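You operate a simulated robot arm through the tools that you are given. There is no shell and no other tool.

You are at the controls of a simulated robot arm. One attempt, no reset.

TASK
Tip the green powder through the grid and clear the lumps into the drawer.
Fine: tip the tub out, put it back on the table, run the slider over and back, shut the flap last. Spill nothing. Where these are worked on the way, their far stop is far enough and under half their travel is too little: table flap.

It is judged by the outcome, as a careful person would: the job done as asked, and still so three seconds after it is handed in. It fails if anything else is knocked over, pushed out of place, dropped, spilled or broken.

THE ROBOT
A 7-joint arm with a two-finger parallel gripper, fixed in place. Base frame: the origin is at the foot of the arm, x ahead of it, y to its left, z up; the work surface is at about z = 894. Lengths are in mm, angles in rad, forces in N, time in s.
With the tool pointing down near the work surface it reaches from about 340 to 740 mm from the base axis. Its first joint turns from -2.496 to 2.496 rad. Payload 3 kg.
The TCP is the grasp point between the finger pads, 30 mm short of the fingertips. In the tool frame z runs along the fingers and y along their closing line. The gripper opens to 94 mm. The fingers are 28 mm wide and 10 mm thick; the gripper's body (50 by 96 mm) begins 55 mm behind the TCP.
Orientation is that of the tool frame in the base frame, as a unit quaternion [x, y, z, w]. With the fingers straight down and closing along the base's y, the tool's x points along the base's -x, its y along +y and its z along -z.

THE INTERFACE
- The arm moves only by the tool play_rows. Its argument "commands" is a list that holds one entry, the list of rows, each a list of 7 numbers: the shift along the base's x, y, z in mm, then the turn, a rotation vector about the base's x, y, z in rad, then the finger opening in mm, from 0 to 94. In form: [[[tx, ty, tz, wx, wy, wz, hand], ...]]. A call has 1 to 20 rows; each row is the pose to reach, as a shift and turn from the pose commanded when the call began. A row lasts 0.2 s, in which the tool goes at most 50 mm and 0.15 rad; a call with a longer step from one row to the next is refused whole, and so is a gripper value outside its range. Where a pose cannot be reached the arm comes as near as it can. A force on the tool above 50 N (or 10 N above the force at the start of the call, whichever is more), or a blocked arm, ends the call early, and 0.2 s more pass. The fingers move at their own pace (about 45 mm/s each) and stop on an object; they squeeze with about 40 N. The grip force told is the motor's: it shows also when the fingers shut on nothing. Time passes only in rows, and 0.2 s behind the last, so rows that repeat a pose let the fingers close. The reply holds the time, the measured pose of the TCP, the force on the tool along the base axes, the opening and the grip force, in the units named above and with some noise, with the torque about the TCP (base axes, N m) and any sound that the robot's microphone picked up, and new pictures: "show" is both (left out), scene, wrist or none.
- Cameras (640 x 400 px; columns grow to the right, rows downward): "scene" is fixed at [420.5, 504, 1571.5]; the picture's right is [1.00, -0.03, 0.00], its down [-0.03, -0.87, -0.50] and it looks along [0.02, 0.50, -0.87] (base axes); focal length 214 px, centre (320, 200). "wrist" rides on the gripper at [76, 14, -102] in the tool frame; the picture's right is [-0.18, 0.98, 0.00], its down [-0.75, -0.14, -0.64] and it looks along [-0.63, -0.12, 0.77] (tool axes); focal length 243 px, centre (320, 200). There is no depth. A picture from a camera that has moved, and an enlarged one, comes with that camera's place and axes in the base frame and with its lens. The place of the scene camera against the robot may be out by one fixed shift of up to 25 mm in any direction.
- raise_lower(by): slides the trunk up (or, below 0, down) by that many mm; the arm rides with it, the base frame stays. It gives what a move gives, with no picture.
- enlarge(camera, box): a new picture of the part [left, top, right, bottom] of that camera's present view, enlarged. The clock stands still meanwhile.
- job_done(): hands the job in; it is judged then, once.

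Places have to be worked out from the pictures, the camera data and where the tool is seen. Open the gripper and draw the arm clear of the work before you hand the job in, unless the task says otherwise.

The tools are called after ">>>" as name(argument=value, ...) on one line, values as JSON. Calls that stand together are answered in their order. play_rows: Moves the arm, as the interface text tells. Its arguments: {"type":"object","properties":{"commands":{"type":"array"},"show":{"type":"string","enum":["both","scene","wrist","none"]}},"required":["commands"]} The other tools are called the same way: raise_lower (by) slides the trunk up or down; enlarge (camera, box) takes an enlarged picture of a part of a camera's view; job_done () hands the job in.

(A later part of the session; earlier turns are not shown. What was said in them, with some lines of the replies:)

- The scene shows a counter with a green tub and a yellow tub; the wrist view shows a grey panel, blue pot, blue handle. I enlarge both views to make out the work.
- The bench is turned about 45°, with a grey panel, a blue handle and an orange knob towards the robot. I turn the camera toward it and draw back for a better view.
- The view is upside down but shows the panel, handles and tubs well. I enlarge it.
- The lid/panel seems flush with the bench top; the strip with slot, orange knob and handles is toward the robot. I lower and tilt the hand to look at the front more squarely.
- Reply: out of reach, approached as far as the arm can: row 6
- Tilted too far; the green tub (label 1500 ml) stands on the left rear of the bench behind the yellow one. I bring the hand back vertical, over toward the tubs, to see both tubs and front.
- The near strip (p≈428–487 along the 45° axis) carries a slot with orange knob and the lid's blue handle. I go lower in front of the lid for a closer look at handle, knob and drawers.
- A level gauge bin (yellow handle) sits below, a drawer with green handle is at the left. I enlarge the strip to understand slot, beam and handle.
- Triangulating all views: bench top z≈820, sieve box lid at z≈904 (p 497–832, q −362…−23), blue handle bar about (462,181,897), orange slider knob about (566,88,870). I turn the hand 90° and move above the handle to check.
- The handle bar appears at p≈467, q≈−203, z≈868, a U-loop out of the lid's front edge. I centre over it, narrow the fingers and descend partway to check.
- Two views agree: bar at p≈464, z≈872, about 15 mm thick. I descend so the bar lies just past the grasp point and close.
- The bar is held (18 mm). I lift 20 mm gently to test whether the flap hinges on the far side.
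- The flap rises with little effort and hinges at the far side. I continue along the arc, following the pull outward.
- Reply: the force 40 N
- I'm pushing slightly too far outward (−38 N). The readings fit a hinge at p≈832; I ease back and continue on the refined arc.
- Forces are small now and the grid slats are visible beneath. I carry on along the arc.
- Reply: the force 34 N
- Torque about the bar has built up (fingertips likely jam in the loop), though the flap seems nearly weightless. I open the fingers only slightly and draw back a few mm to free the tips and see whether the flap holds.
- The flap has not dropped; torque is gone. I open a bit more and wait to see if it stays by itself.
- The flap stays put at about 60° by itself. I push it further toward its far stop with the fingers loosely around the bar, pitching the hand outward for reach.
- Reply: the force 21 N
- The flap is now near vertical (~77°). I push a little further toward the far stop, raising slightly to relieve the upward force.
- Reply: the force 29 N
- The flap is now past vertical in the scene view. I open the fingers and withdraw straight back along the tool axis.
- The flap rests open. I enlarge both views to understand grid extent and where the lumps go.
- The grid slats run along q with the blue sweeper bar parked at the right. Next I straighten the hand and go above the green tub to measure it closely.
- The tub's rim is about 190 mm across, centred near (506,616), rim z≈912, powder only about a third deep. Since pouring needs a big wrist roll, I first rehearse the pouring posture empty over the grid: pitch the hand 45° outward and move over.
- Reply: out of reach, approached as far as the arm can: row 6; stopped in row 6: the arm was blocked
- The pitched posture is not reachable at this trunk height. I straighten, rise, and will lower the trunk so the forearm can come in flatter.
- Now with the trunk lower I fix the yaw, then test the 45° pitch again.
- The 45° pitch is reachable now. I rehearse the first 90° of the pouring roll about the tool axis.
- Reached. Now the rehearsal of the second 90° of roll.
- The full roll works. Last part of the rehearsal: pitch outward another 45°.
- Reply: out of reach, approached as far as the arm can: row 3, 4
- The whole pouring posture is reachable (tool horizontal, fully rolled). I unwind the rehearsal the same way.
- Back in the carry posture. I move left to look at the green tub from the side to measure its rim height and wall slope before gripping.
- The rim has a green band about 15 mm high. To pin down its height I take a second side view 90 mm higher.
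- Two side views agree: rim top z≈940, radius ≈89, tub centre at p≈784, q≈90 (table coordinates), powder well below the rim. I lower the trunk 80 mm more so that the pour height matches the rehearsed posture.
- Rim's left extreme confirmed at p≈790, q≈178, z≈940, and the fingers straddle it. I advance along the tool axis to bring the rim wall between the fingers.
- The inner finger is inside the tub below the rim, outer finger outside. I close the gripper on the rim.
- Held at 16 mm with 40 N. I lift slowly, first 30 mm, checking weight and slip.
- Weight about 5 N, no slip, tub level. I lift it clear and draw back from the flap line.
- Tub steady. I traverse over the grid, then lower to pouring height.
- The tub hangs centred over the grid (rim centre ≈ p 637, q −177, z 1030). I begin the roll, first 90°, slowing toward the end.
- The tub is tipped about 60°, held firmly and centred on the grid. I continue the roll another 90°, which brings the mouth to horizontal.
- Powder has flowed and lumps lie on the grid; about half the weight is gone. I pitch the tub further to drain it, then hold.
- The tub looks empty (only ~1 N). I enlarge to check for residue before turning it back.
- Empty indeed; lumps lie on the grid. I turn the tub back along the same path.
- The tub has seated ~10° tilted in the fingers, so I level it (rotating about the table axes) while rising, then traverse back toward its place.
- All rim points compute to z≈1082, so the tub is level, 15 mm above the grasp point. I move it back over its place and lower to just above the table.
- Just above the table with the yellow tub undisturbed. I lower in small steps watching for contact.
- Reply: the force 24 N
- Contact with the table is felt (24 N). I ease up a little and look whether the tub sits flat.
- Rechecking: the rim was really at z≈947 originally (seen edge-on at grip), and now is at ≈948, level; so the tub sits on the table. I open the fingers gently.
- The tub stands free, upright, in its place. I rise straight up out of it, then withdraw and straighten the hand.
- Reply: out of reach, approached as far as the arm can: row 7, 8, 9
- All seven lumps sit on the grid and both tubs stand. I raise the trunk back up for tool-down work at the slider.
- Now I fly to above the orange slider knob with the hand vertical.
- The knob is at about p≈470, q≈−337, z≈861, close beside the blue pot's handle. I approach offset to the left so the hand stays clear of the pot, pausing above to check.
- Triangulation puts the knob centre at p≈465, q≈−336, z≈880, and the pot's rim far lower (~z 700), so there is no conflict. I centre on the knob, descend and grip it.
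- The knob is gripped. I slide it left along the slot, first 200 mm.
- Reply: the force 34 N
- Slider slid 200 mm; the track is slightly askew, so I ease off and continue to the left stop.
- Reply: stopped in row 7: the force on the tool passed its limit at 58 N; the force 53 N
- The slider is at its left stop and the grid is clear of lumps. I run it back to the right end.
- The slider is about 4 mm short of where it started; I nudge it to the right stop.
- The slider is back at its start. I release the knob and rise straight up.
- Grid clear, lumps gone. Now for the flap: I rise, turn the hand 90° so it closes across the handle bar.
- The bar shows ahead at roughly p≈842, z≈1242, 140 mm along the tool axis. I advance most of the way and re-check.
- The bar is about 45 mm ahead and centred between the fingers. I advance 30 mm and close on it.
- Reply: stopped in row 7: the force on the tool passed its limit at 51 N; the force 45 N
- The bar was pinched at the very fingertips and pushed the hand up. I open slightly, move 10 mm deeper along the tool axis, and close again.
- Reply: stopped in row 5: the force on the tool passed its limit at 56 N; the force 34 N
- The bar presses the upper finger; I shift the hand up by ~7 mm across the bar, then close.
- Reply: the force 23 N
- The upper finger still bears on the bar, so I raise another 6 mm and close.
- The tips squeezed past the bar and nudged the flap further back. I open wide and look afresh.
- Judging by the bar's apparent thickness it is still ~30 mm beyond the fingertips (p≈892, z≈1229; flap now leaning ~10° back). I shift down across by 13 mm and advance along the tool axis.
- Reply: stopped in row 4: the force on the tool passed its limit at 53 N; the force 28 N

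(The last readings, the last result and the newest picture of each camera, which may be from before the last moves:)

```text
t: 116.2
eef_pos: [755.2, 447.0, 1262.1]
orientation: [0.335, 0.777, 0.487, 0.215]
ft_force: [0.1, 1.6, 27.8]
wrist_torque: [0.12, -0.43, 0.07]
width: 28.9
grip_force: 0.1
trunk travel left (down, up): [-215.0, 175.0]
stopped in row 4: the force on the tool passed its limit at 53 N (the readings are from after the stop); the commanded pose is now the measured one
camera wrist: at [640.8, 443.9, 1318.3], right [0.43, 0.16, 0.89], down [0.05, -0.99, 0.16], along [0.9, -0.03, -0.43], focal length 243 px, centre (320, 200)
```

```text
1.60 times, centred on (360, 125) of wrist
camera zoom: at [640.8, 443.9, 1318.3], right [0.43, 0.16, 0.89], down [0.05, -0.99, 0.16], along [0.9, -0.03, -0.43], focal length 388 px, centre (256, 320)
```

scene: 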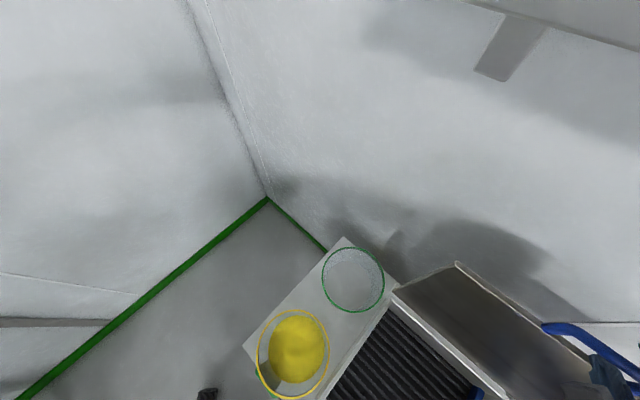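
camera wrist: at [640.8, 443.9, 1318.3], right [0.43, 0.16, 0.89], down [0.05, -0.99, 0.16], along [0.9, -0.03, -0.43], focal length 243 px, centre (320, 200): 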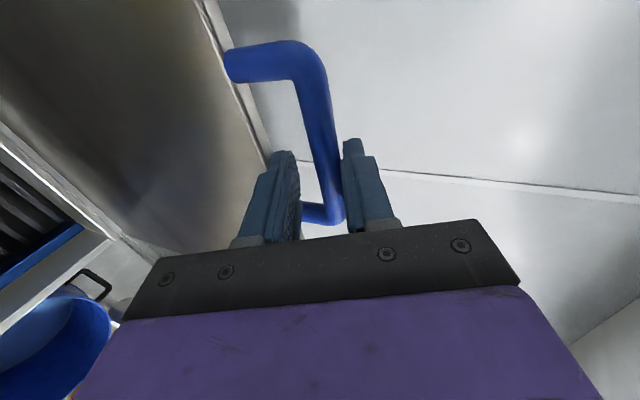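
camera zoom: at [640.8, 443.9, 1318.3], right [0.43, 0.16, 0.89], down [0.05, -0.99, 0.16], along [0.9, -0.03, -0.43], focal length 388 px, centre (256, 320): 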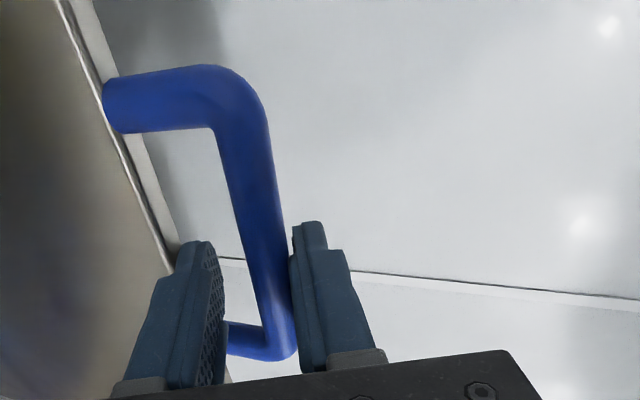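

Width being squeezed shows the lower finger's back rides on the flap edge while the bar touches the upper finger. I use a narrower opening (24 mm), re-centre upward 6 mm, then advance a little.

>>> play_rows(commands=[[[1, 1, 3, 0, 0, 0, 25], [2, 1.9, 6, 0, 0, 0, 24], [2, 1.9, 6, 0, 0, 0, 24]]], show="none")

>>> play_rows(commands=[[[2.5, 2.4, -1.8, 0, 0, 0, 24], [5.1, 5, -3.5, 0, 0, 0, 24], [5.1, 5, -3.5, 0, 0, 0, 24]]], show="wrist")

>>> enlarge(camera="wrist", box=[200, 50, 460, 250])

```text
t: 117.0
eef_pos: [759.2, 448.9, 1259.4]
orientation: [0.336, 0.78, 0.484, 0.213]
ft_force: [-1.7, 1.7, 11.7]
wrist_torque: [0.15, -0.04, 0.1]
width: 28.2
grip_force: 3.9
trunk travel left (down, up): [-215.0, 175.0]
```

```text
t: 117.8
eef_pos: [762.8, 451.5, 1260.7]
orientation: [0.335, 0.779, 0.485, 0.214]
ft_force: [-0.5, 4.2, 19.6]
wrist_torque: [0.3, -0.03, 0.3]
width: 28.6
grip_force: 4.2
trunk travel left (down, up): [-215.0, 175.0]
camera wrist: at [648.0, 450.6, 1318.2], right [0.44, 0.16, 0.88], down [0.05, -0.99, 0.16], along [0.9, -0.03, -0.44], focal length 243 px, centre (320, 200)
```

wrist: 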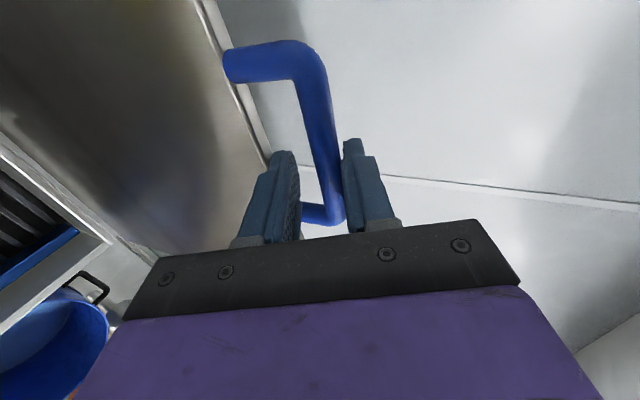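

```text
2.00 times, centred on (330, 150) of wrist
camera zoom: at [648.0, 450.6, 1318.2], right [0.44, 0.16, 0.88], down [0.05, -0.99, 0.16], along [0.9, -0.03, -0.44], focal length 485 px, centre (300, 300)
```

zoom: 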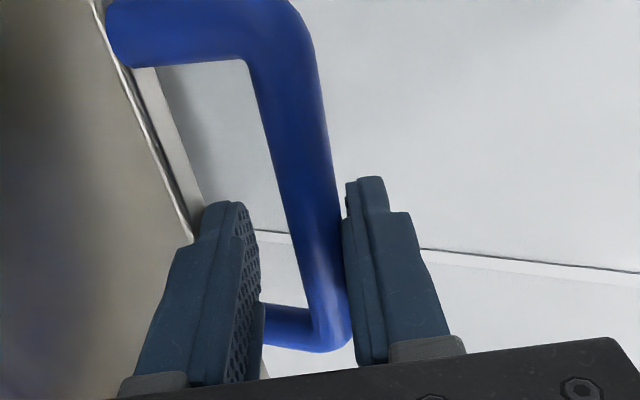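

The bar sits inside against the upper finger. I raise 7 mm more so it centres and close.

>>> play_rows(commands=[[[1, 1, 3, 0, 0, 0, 28], [2.3, 2.2, 7, 0, 0, 0, 28], [2.3, 2.2, 7, 0, 0, 0, 20], [2.3, 2.2, 7, 0, 0, 0, 12], [2.3, 2.2, 7, 0, 0, 0, 12]]], show="wrist")

>>> enlarge(camera="wrist", box=[200, 50, 460, 250])

```text
t: 119.0
eef_pos: [767.0, 453.7, 1264.7]
orientation: [0.336, 0.779, 0.484, 0.213]
ft_force: [0.7, -0.2, 8.9]
wrist_torque: [0.15, 0.04, 0.01]
width: 16.4
grip_force: 3.3
trunk travel left (down, up): [-215.0, 175.0]
camera wrist: at [652.2, 451.1, 1323.9], right [0.44, 0.16, 0.88], down [0.05, -0.99, 0.16], along [0.9, -0.03, -0.44], focal length 243 px, centre (320, 200)
```

wrist: 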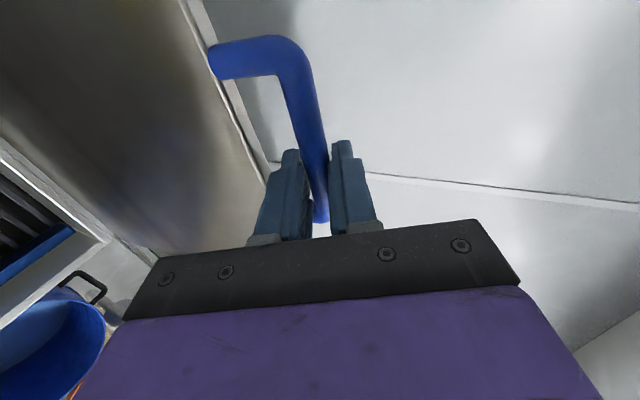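

```text
2.00 times, centred on (330, 150) of wrist
camera zoom: at [652.2, 451.1, 1323.9], right [0.44, 0.16, 0.88], down [0.05, -0.99, 0.16], along [0.9, -0.03, -0.44], focal length 485 px, centre (300, 300)
```

zoom: 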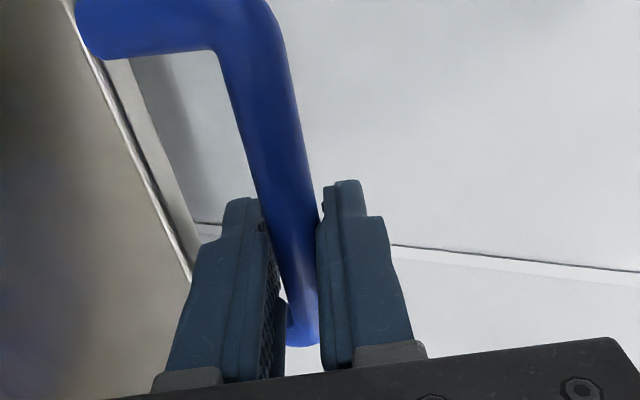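

The bar lies between the fingers now. I close fully to see what the grip reads.

>>> play_rows(commands=[[[0, 0, 0, 0, 0, 0, 8], [0, 0, 0, 0, 0, 0, 0], [0, 0, 0, 0, 0, 0, 0], [0, 0, 0, 0, 0, 0, 0]]], show="wrist")

>>> enlarge(camera="wrist", box=[200, 50, 460, 250])

```text
t: 120.0
eef_pos: [765.9, 453.6, 1266.5]
orientation: [0.336, 0.779, 0.485, 0.214]
ft_force: [3.7, -0.6, 15.6]
wrist_torque: [-0.29, -0.45, 0.67]
width: 14.0
grip_force: 45.1
trunk travel left (down, up): [-215.0, 175.0]
camera wrist: at [651.8, 451.0, 1324.5], right [0.44, 0.16, 0.88], down [0.05, -0.99, 0.16], along [0.9, -0.03, -0.44], focal length 243 px, centre (320, 200)
```

wrist: 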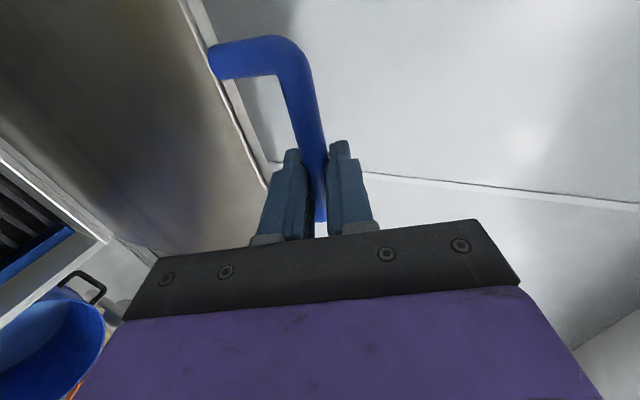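

```text
2.00 times, centred on (330, 150) of wrist
camera zoom: at [651.8, 451.0, 1324.5], right [0.44, 0.16, 0.88], down [0.05, -0.99, 0.16], along [0.9, -0.03, -0.44], focal length 485 px, centre (300, 300)
```

zoom: 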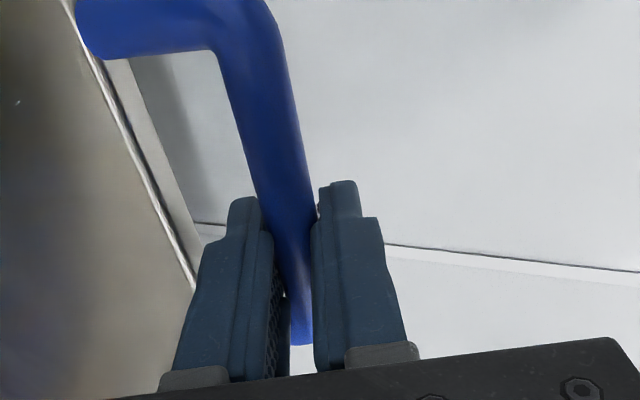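

The grip holds the bar (45 N). I pull the flap gently back over the top along its arc.

>>> play_rows(commands=[[[-7, -7, 1, 0, 0, 0, 0], [-15, -15, 2, 0, 0, 0, 0], [-29, -28, 3, 0, 0, 0, 0], [-43, -42, 3.4, 0, 0, 0, 0], [-57, -55, 2.5, 0, 0, 0, 0]]])

>>> enlarge(camera="wrist", box=[200, 50, 460, 250])

```text
t: 121.2
eef_pos: [712.0, 399.6, 1263.9]
orientation: [0.337, 0.78, 0.483, 0.212]
ft_force: [6.3, -8.1, -11.4]
wrist_torque: [-0.95, -0.68, -0.45]
width: 13.6
grip_force: 44.9
trunk travel left (down, up): [-215.0, 175.0]
camera wrist: at [596.9, 396.6, 1323.5], right [0.44, 0.17, 0.88], down [0.05, -0.99, 0.16], along [0.9, -0.03, -0.44], focal length 243 px, centre (320, 200)
```

scene: 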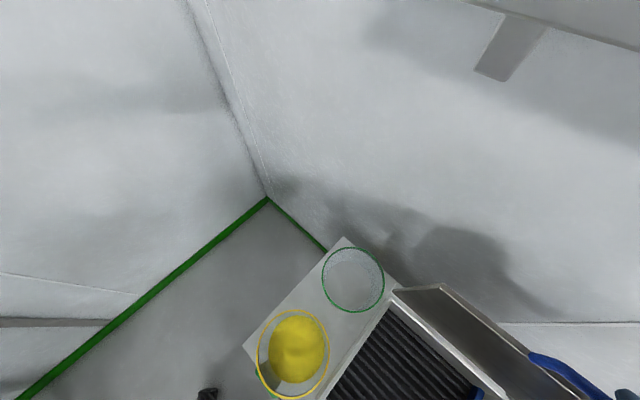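
wrist: 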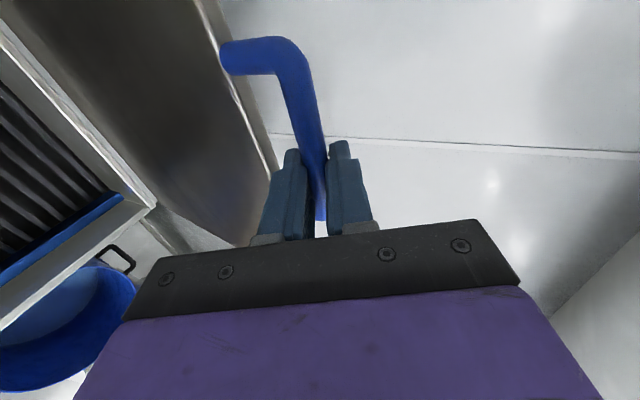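

```text
2.00 times, centred on (330, 150) of wrist
camera zoom: at [596.9, 396.6, 1323.5], right [0.44, 0.17, 0.88], down [0.05, -0.99, 0.16], along [0.9, -0.03, -0.44], focal length 485 px, centre (300, 300)
```

zoom: 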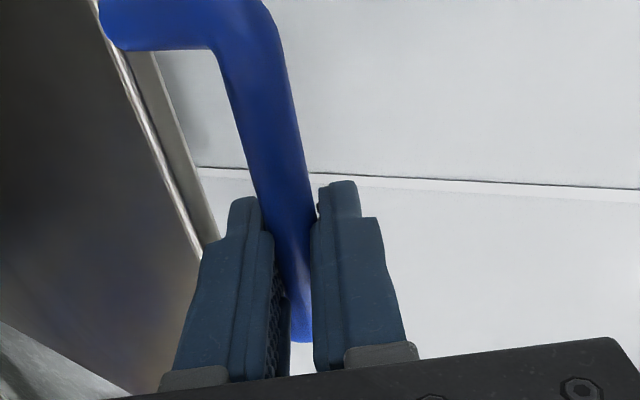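

The flap follows well. I continue pulling down along the arc.

>>> play_rows(commands=[[[-13.5, -13.1, -4, 0, 0, 0, 0], [-27.1, -26.2, -8, 0, 0, 0, 0], [-40.6, -39.3, -12, 0, 0, 0, 0], [-53.9, -52.1, -17, 0, 0, 0, 0], [-67.1, -64.8, -23, 0, 0, 0, 0], [-80, -77.3, -30, 0, 0, 0, 0]]])

>>> enlarge(camera="wrist", box=[200, 50, 460, 250])

```text
t: 122.6
eef_pos: [633.5, 322.8, 1235.1]
orientation: [0.337, 0.78, 0.483, 0.212]
ft_force: [20.5, -2.1, -29.3]
wrist_torque: [-0.79, -0.56, 0.29]
width: 13.7
grip_force: 45.2
trunk travel left (down, up): [-215.0, 175.0]
camera wrist: at [518.7, 320.7, 1294.0], right [0.44, 0.17, 0.88], down [0.05, -0.99, 0.16], along [0.9, -0.03, -0.44], focal length 243 px, centre (320, 200)
```

scene: 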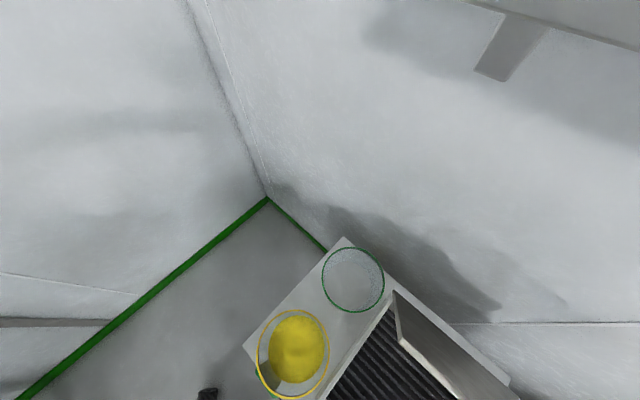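
wrist: 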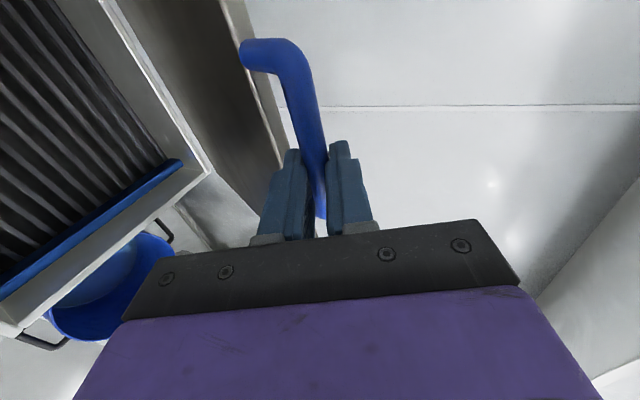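

```text
2.00 times, centred on (330, 150) of wrist
camera zoom: at [518.7, 320.7, 1294.0], right [0.44, 0.17, 0.88], down [0.05, -0.99, 0.16], along [0.9, -0.03, -0.44], focal length 485 px, centre (300, 300)
```

zoom: 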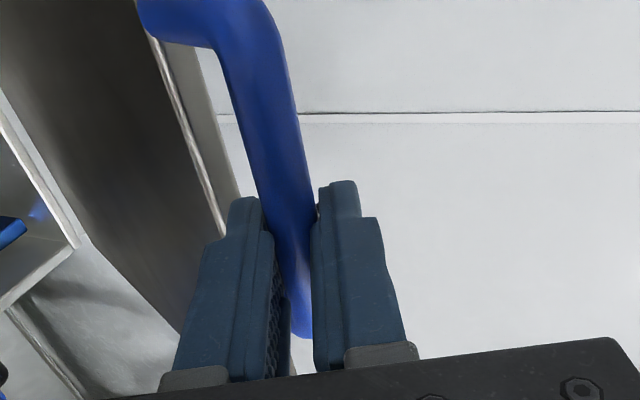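

The flap is past vertical toward closing. I follow a slightly tighter arc (to relieve the downward pull) and begin tilting the hand back toward vertical.

>>> play_rows(commands=[[[-6.4, -6.2, -14, -0.0208, 0.0216, 0, 0], [-18.5, -17.9, -24, -0.0556, 0.0575, 0, 0], [-30.2, -29.2, -34, -0.0903, 0.0935, 0, 0], [-41.6, -40.2, -45, -0.125, 0.1295, 0, 0], [-51.9, -50.1, -55, -0.16, 0.165, 0, 0], [-62.4, -60.2, -67, -0.1945, 0.2014, 0, 0]]], show="wrist")

>>> enlarge(camera="wrist", box=[200, 50, 460, 250])

```text
t: 124.0
eef_pos: [566.1, 256.2, 1172.3]
orientation: [0.362, 0.839, 0.371, 0.165]
ft_force: [1.0, -21.6, 15.7]
wrist_torque: [-0.83, -1.04, 0.44]
width: 13.5
grip_force: 44.8
trunk travel left (down, up): [-215.0, 175.0]
camera wrist: at [465.4, 268.0, 1252.3], right [0.6, 0.32, 0.73], down [0.1, -0.94, 0.33], along [0.79, -0.13, -0.6], focal length 243 px, centre (320, 200)
```

wrist: 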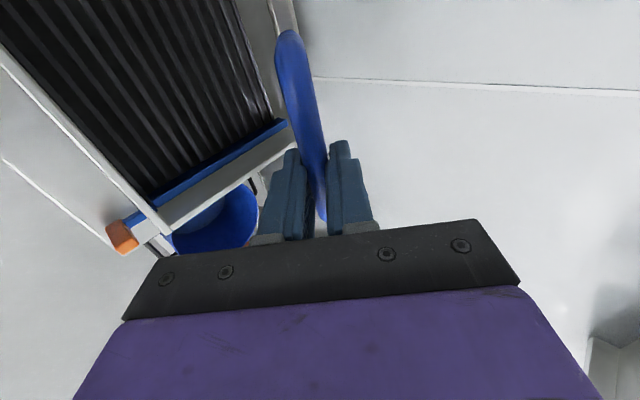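

```text
2.00 times, centred on (330, 150) of wrist
camera zoom: at [465.4, 268.0, 1252.3], right [0.6, 0.32, 0.73], down [0.1, -0.94, 0.33], along [0.79, -0.13, -0.6], focal length 485 px, centre (300, 300)
```

zoom: 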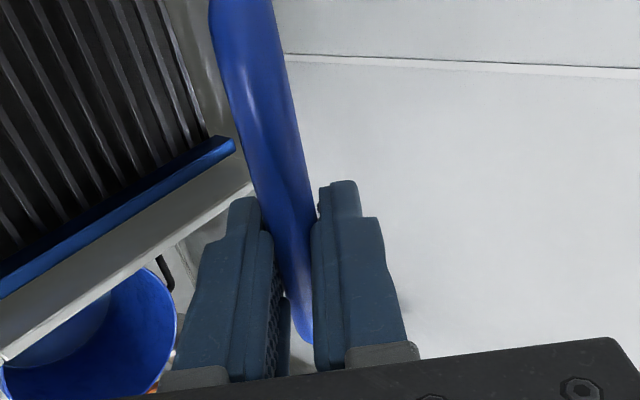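

Geometry now fits the opening arc with the bar held near the fingertips. I keep lowering along that arc while tilting the hand to vertical.

>>> play_rows(commands=[[[-11.1, -13.5, -6.7, -0.028, 0.029, 0, 0], [-20, -22.1, -18.2, -0.069, 0.072, 0, 0], [-28.5, -30.2, -30.5, -0.111, 0.115, 0, 0], [-36.4, -37.9, -43.3, -0.153, 0.158, 0, 0], [-43.8, -45, -56.9, -0.195, 0.201, 0, 0], [-50.5, -51.5, -71, -0.236, 0.245, 0, 0], [-56.7, -57.5, -85.9, -0.278, 0.288, 0, 0], [-62.4, -63, -101.2, -0.32, 0.331, 0, 0]]])

>>> enlarge(camera="wrist", box=[200, 50, 460, 250])

```text
t: 125.8
eef_pos: [505.6, 197.9, 1069.0]
orientation: [0.387, 0.903, 0.167, 0.08]
ft_force: [17.3, -5.2, -4.3]
wrist_torque: [-0.86, -1.09, 0.8]
width: 13.9
grip_force: 45.0
trunk travel left (down, up): [-215.0, 175.0]
camera wrist: at [434.8, 238.6, 1169.3], right [0.79, 0.5, 0.36], down [0.25, -0.79, 0.56], along [0.56, -0.35, -0.75], focal length 243 px, centre (320, 200)
```

scene: 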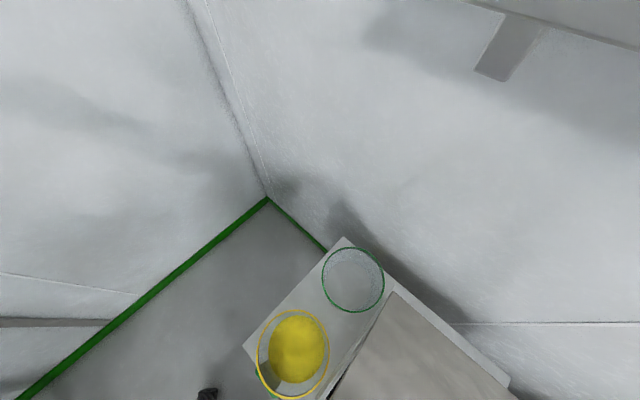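
wrist: 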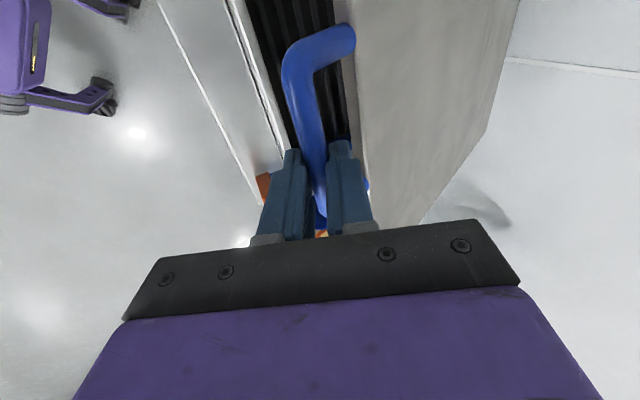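

```text
2.00 times, centred on (330, 150) of wrist
camera zoom: at [434.8, 238.6, 1169.3], right [0.79, 0.5, 0.36], down [0.25, -0.79, 0.56], along [0.56, -0.35, -0.75], focal length 485 px, centre (300, 300)
```

zoom: 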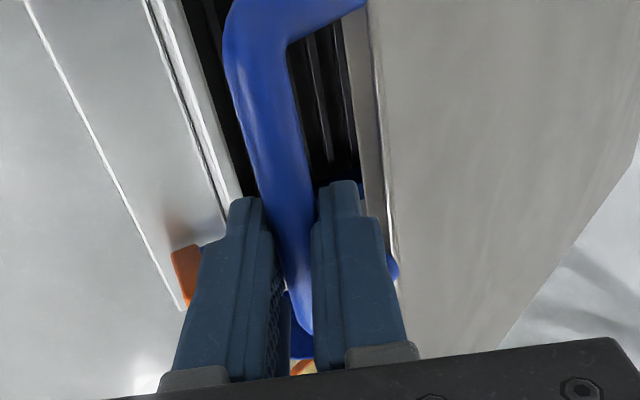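

The flap is about 29° from closed and well held. I lower further along the arc, slowly.

>>> play_rows(commands=[[[-5.7, -5.5, -16.1, -0.014, 0.014, 0, 0], [-10.9, -10.5, -32.8, -0.028, 0.029, 0, 0], [-15.3, -14.8, -49.7, -0.042, 0.043, 0, 0], [-19.2, -18.5, -67.1, -0.056, 0.058, 0, 0], [-22.4, -21.7, -84.6, -0.069, 0.072, 0, 0], [-25, -24.2, -102.4, -0.083, 0.086, 0, 0], [-27, -26.1, -120.4, -0.097, 0.101, 0, 0]]])

```text
t: 127.4
eef_pos: [479.7, 172.4, 947.6]
orientation: [0.39, 0.913, 0.104, 0.054]
ft_force: [19.3, 1.8, -5.9]
wrist_torque: [-0.21, -0.3, 1.14]
width: 13.9
grip_force: 44.8
trunk travel left (down, up): [-215.0, 175.0]
camera wrist: at [418.5, 222.7, 1050.3], right [0.82, 0.53, 0.23], down [0.31, -0.74, 0.6], along [0.49, -0.42, -0.76], focal length 243 px, centre (320, 200)
```

scene: 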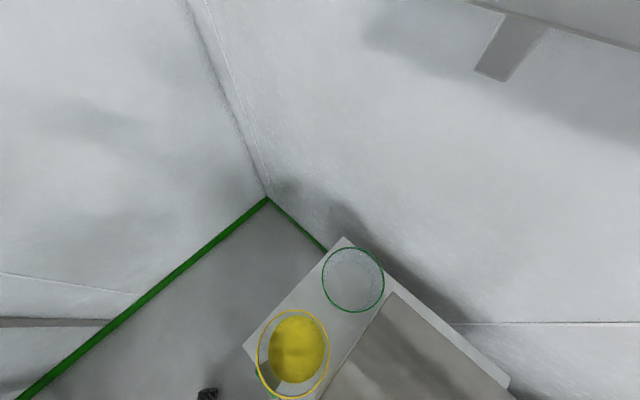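
wrist: 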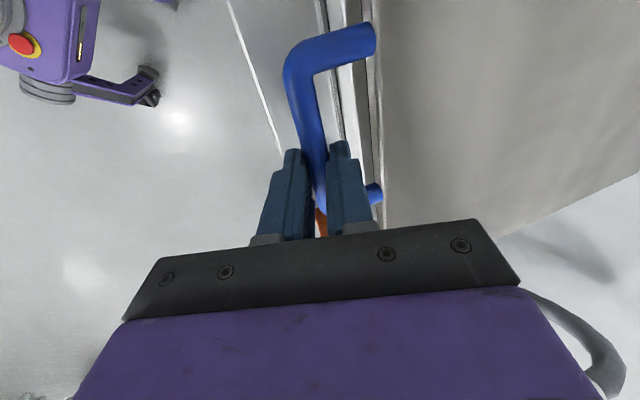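

About 9° left. I lower slowly to shut it, letting the contact force tell when it is seated.

>>> play_rows(commands=[[[0, 0, -9, 0, 0, 0, 0], [-0.5, -0.5, -18, 0, 0, 0, 0], [-0.8, -0.8, -27, 0, 0, 0, 0], [-1, -1, -36, 0, 0, 0, 0], [-1.2, -1.2, -43, 0, 0, 0, 0], [-1.2, -1.2, -48, 0, 0, 0, 0], [-1.2, -1.2, -52, 0, 0, 0, 0], [-1.2, -1.2, -55, 0, 0, 0, 0]]])

>>> enlarge(camera="wrist", box=[200, 0, 480, 250])

```text
t: 129.2
eef_pos: [477.5, 172.8, 895.5]
orientation: [0.388, 0.914, 0.104, 0.055]
ft_force: [14.8, 10.7, 38.8]
wrist_torque: [-0.21, -0.67, 1.15]
width: 14.2
grip_force: 44.6
trunk travel left (down, up): [-215.0, 175.0]
camera wrist: at [416.4, 222.4, 998.0], right [0.81, 0.53, 0.23], down [0.31, -0.73, 0.61], along [0.49, -0.42, -0.76], focal length 243 px, centre (320, 200)
```

scene: 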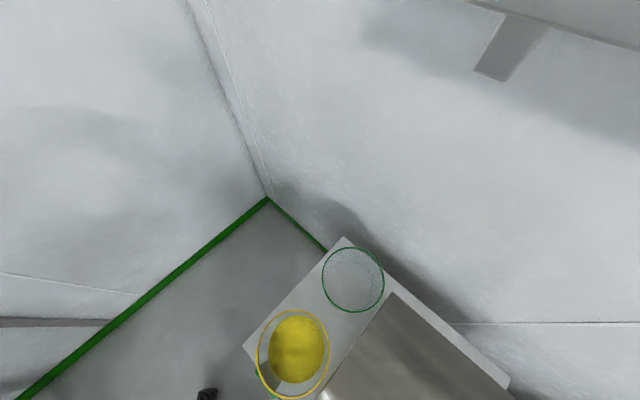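
wrist: 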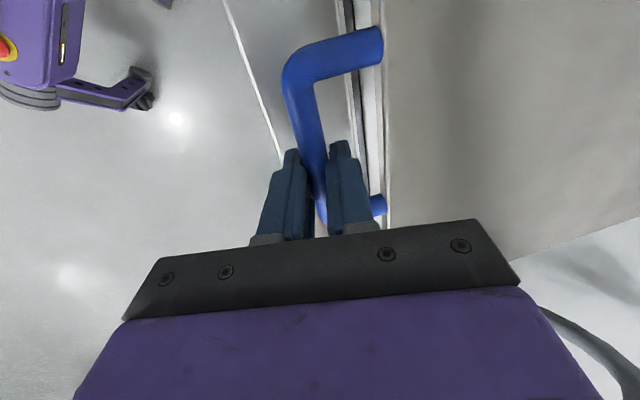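

```text
1.60 times, centred on (340, 125) of wrist
camera zoom: at [416.4, 222.4, 998.0], right [0.81, 0.53, 0.23], down [0.31, -0.73, 0.61], along [0.49, -0.42, -0.76], focal length 388 px, centre (288, 320)
```

zoom: 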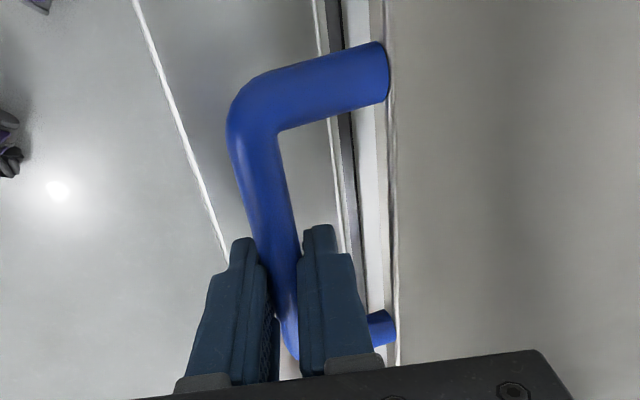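

Seated contact (39 N). I relax slightly, open the fingers and withdraw upward to inspect.

>>> play_rows(commands=[[[0, 0, 2, 0, 0, 0, 10], [0, 0, 2, 0, 0, 0, 24], [0, 0, 2, 0, 0, 0, 30], [-2, -2, 15, 0, 0, 0, 30], [-5, -5, 40, 0, 0, 0, 30], [-10, -10, 80, -0.05, 0.05, 0, 30], [-20, -20, 120, -0.15, 0.155, 0, 30], [-20, -20, 150, -0.15, 0.155, 0, 30]]])

>>> enlarge(camera="wrist", box=[200, 0, 480, 250])

>>> enlarge(camera="scene", box=[300, 230, 520, 400])

```text
t: 131.0
eef_pos: [456.6, 149.9, 1044.3]
orientation: [0.391, 0.92, 0.005, 0.011]
ft_force: [0.2, 1.0, 0.4]
wrist_torque: [0.0, -0.02, 0.0]
width: 30.1
grip_force: 0.0
trunk travel left (down, up): [-215.0, 175.0]
camera wrist: at [411.9, 215.1, 1147.3], right [0.84, 0.55, 0.02], down [0.4, -0.64, 0.65], along [0.37, -0.54, -0.76], focal length 243 px, centre (320, 200)
```

scene: 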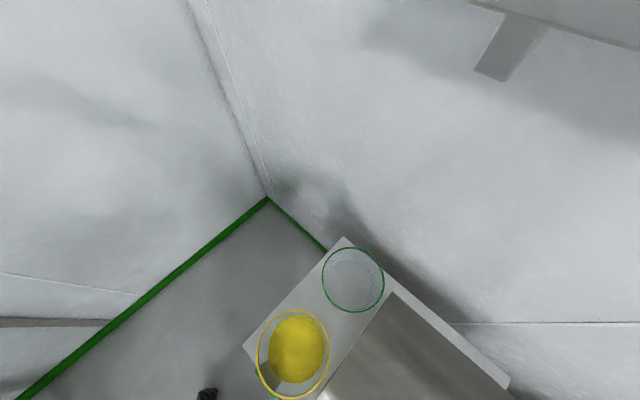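
wrist: 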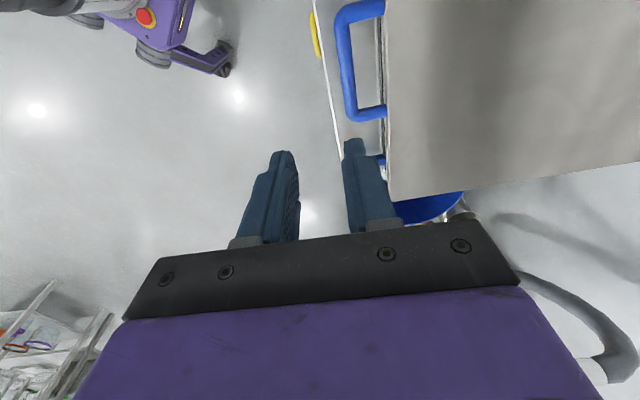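

```text
1.60 times, centred on (340, 125) of wrist
camera zoom: at [411.9, 215.1, 1147.3], right [0.84, 0.55, 0.02], down [0.4, -0.64, 0.65], along [0.37, -0.54, -0.76], focal length 388 px, centre (288, 320)
```

zoom: 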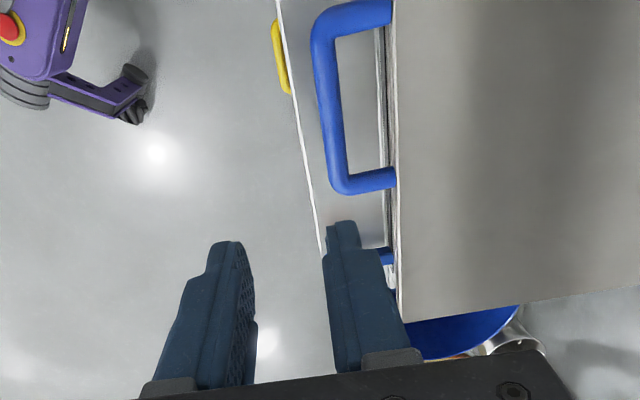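

```text
2.35 times, centred on (410, 315) of scene
camera zoom: at [420.5, 504.0, 1571.5], right [1.0, -0.03, 0.0], down [-0.03, -0.87, -0.5], along [0.02, 0.5, -0.87], focal length 505 px, centre (108, -71)
```

zoom: 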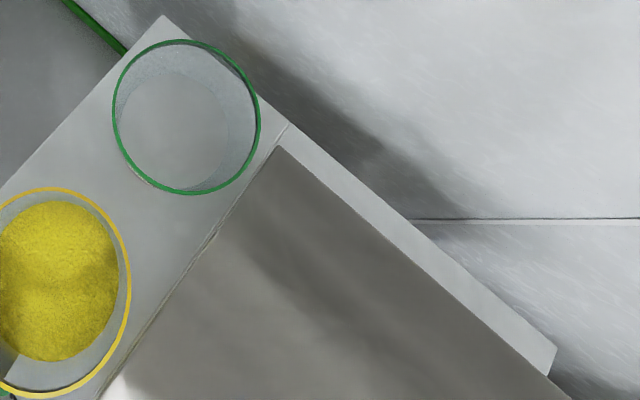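

The flap matches its initial closed position in the scene. To be sure it is fully shut I close the fingers and press lightly on the flap near its front edge.

>>> play_rows(commands=[[[20, 22, 0, 0, 0, 0, 15], [42, 45, 0, 0, 0, 0, 0], [62, 69, -20, 0, 0, 0, 0], [62, 69, -60, 0, 0, 0, 0], [62, 69, -95, 0, 0, 0, 0], [62, 69, -105, 0, 0, 0, 0]]], show="none")

>>> play_rows(commands=[[[0, 0, -4, 0, 0, 0, 0], [0, 0, -8, 0, 0, 0, 0], [0, 0, -11, 0, 0, 0, 0], [0, 0, -14, 0, 0, 0, 0]]], show="wrist")

```text
t: 132.4
eef_pos: [518.5, 220.1, 939.8]
orientation: [0.392, 0.92, 0.005, 0.011]
ft_force: [0.0, 0.7, -0.9]
wrist_torque: [-0.01, -0.03, 0.01]
width: 0.1
grip_force: 32.8
trunk travel left (down, up): [-215.0, 175.0]
```

```text
t: 133.4
eef_pos: [518.7, 221.7, 925.5]
orientation: [0.392, 0.92, 0.006, 0.011]
ft_force: [-0.2, 0.2, 0.3]
wrist_torque: [0.06, 0.0, 0.02]
width: 0.1
grip_force: 33.1
trunk travel left (down, up): [-215.0, 175.0]
camera wrist: at [473.3, 285.9, 1027.3], right [0.84, 0.55, 0.02], down [0.4, -0.64, 0.65], along [0.37, -0.54, -0.76], focal length 243 px, centre (320, 200)
```

wrist: 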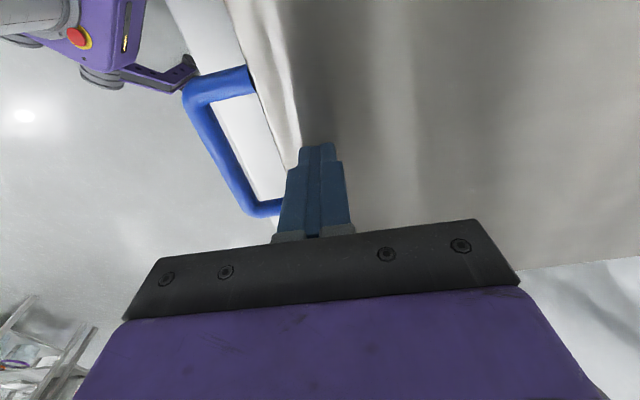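

Tips at about z 895 without contact yet. I continue down in small steps until I feel the flap.

>>> play_rows(commands=[[[0, 0, -3, 0, 0, 0, 0], [0, 0, -6, 0, 0, 0, 0], [0, 0, -9, 0, 0, 0, 0], [0, 0, -12, 0, 0, 0, 0]]], show="none")

```text
t: 134.1
eef_pos: [517.9, 221.3, 923.8]
orientation: [0.391, 0.92, 0.008, 0.015]
ft_force: [-13.5, -1.2, 30.8]
wrist_torque: [0.15, 0.77, 0.09]
width: 0.0
grip_force: 32.8
trunk travel left (down, up): [-215.0, 175.0]
stopped in row 3: the force on the tool passed its limit at 54 N (the readings are from after the stop); the commanded pose is now the measured one
```

The flap is solid at z≈894, exactly the stated work-surface height, so it is fully shut. I open the gripper and draw the arm clear, then inspect everything.

>>> play_rows(commands=[[[0, 0, 20, 0, 0, 0, 0], [0, 0, 60, 0, 0, 0, 20], [-10, -10, 105, 0, 0, 0, 60], [-30, -30, 150, 0, 0, 0, 94], [-60, -50, 195, 0, 0, 0, 94], [-90, -70, 240, 0, 0, 0.13, 94], [-115, -85, 285, 0, 0, 0.26, 94], [-130, -95, 330, 0, 0, 0.39, 94], [-140, -95, 370, 0, 0, 0.52, 94], [-150, -95, 400, 0, 0, 0.65, 94], [-150, -95, 420, 0, 0, 0.78, 94], [-150, -95, 430, 0, 0, 0.91, 94], [-150, -95, 430, 0, 0, 1.04, 94], [-150, -95, 430, 0, 0, 1.17, 94]]])

>>> enlarge(camera="wrist", box=[200, 0, 480, 210])

>>> enlarge(camera="scene", box=[160, 200, 540, 400])

```text
refused: row 4 steps farther than a row can; nothing moved
```

```text
1.90 times, centred on (340, 105) of wrist
camera zoom: at [472.1, 285.2, 1025.9], right [0.84, 0.55, 0.03], down [0.4, -0.64, 0.65], along [0.38, -0.53, -0.76], focal length 462 px, centre (282, 381)
```

zoom: 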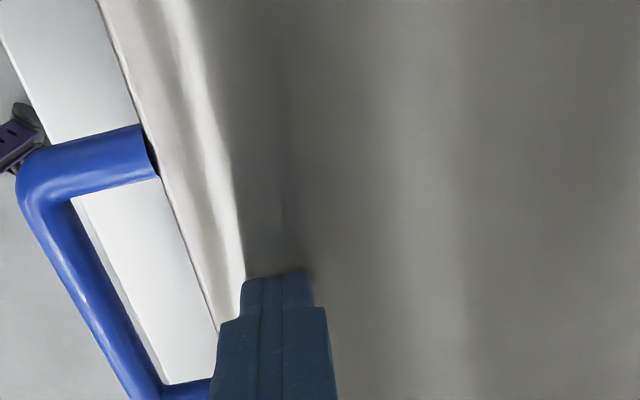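

```text
1.68 times, centred on (350, 300) of scene
camera zoom: at [420.5, 504.0, 1571.5], right [1.0, -0.03, 0.0], down [-0.03, -0.87, -0.5], along [0.02, 0.5, -0.87], focal length 361 px, centre (270, 32)
```

zoom: 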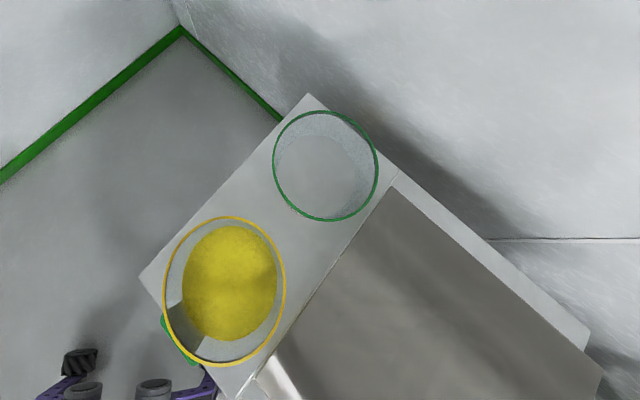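

One row was too long a step; I repeat with smaller steps.

>>> play_rows(commands=[[[0, 0, 20, 0, 0, 0, 0], [0, 0, 55, 0, 0, 0, 20], [-8, -8, 95, 0, 0, 0, 60], [-22, -20, 130, 0, 0, 0, 94], [-44, -36, 165, 0, 0, 0.13, 94], [-66, -52, 200, 0, 0, 0.26, 94], [-88, -66, 235, 0, 0, 0.39, 94], [-105, -76, 270, 0, 0, 0.52, 94], [-120, -82, 305, 0, 0, 0.65, 94], [-130, -85, 340, 0, 0, 0.78, 94], [-140, -85, 375, 0, 0, 0.91, 94], [-145, -85, 400, 0, 0, 1.04, 94], [-150, -85, 410, 0, 0, 1.17, 94], [-150, -85, 410, 0, 0, 1.3, 94]]])

>>> enlarge(camera="wrist", box=[200, 0, 480, 210])

```text
t: 137.1
eef_pos: [370.4, 136.9, 1329.9]
orientation: [-0.245, 0.969, 0.015, 0.005]
ft_force: [0.0, -0.1, -1.1]
wrist_torque: [0.03, 0.0, 0.01]
width: 94.0
grip_force: 0.1
trunk travel left (down, up): [-215.0, 175.0]
camera wrist: at [296.5, 110.3, 1433.1], right [-0.31, 0.95, 0.03], down [0.73, 0.21, 0.65], along [0.61, 0.22, -0.76], focal length 243 px, centre (320, 200)
```

scene: 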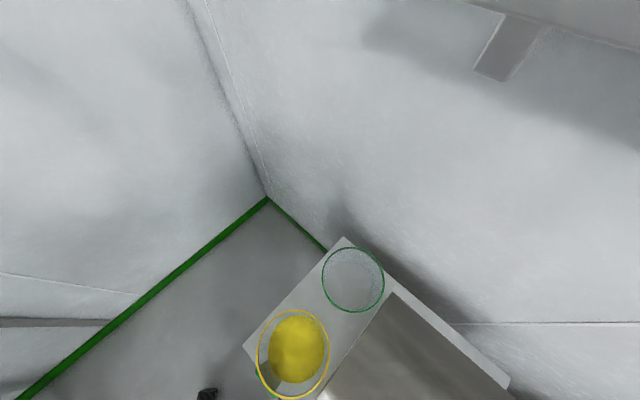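
wrist: 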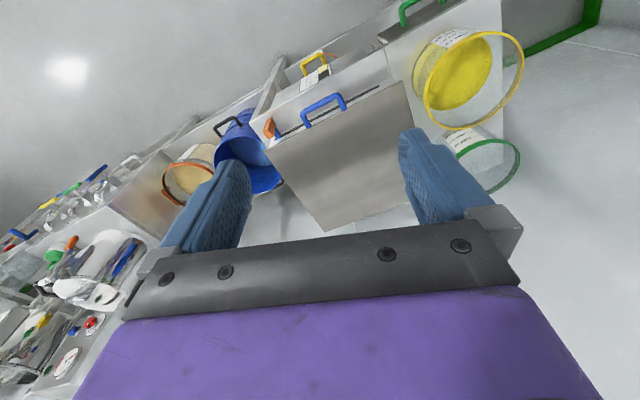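

```text
1.90 times, centred on (340, 105) of wrist
camera zoom: at [296.5, 110.3, 1433.1], right [-0.31, 0.95, 0.03], down [0.73, 0.21, 0.65], along [0.61, 0.22, -0.76], focal length 462 px, centre (282, 381)
```

zoom: 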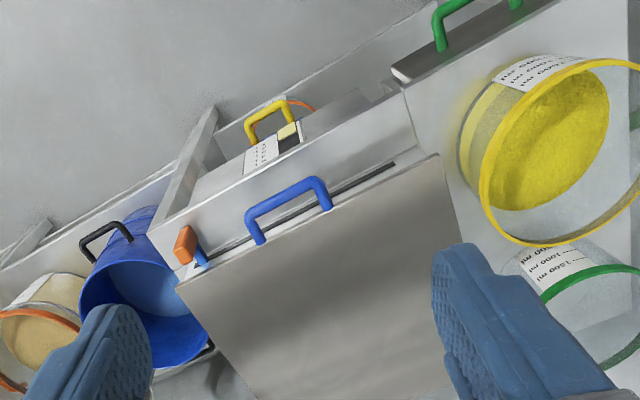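

The flap is shut, the slider is back at its right end, and the emptied green tub stands upright in its place. The yellow tub and the pot have not moved, and there is no spill in view. The gripper is open and the arm is clear, so I hand the job in.

>>> job_done()

```text
The job is handed in.
```

I tipped the green powder out over the grid, cleared the lumps, and handed the job in; I don't know how it was judged.

- **Flap:** I opened it past half travel (slightly past vertical) before tipping. I shut it last and pressed on it to check that it was seated.
- **Powder and tub:** All the powder went through the grid. The green tub is empty and back upright in its original place on the table.
- **Lumps:** One full pass of the slider left the grid clear. I take it the lumps fell into the drawer, but I could not see inside it.
- **Slider:** It ran to its far stop and back to where it started.
- **Surroundings:** The yellow tub and the pot were not moved, and no spilled powder shows in the pictures.

While catching the handle to shut the flap, I pushed it further back by accident. It came back over and closed normally.

The gripper is open and the arm is clear of the work.
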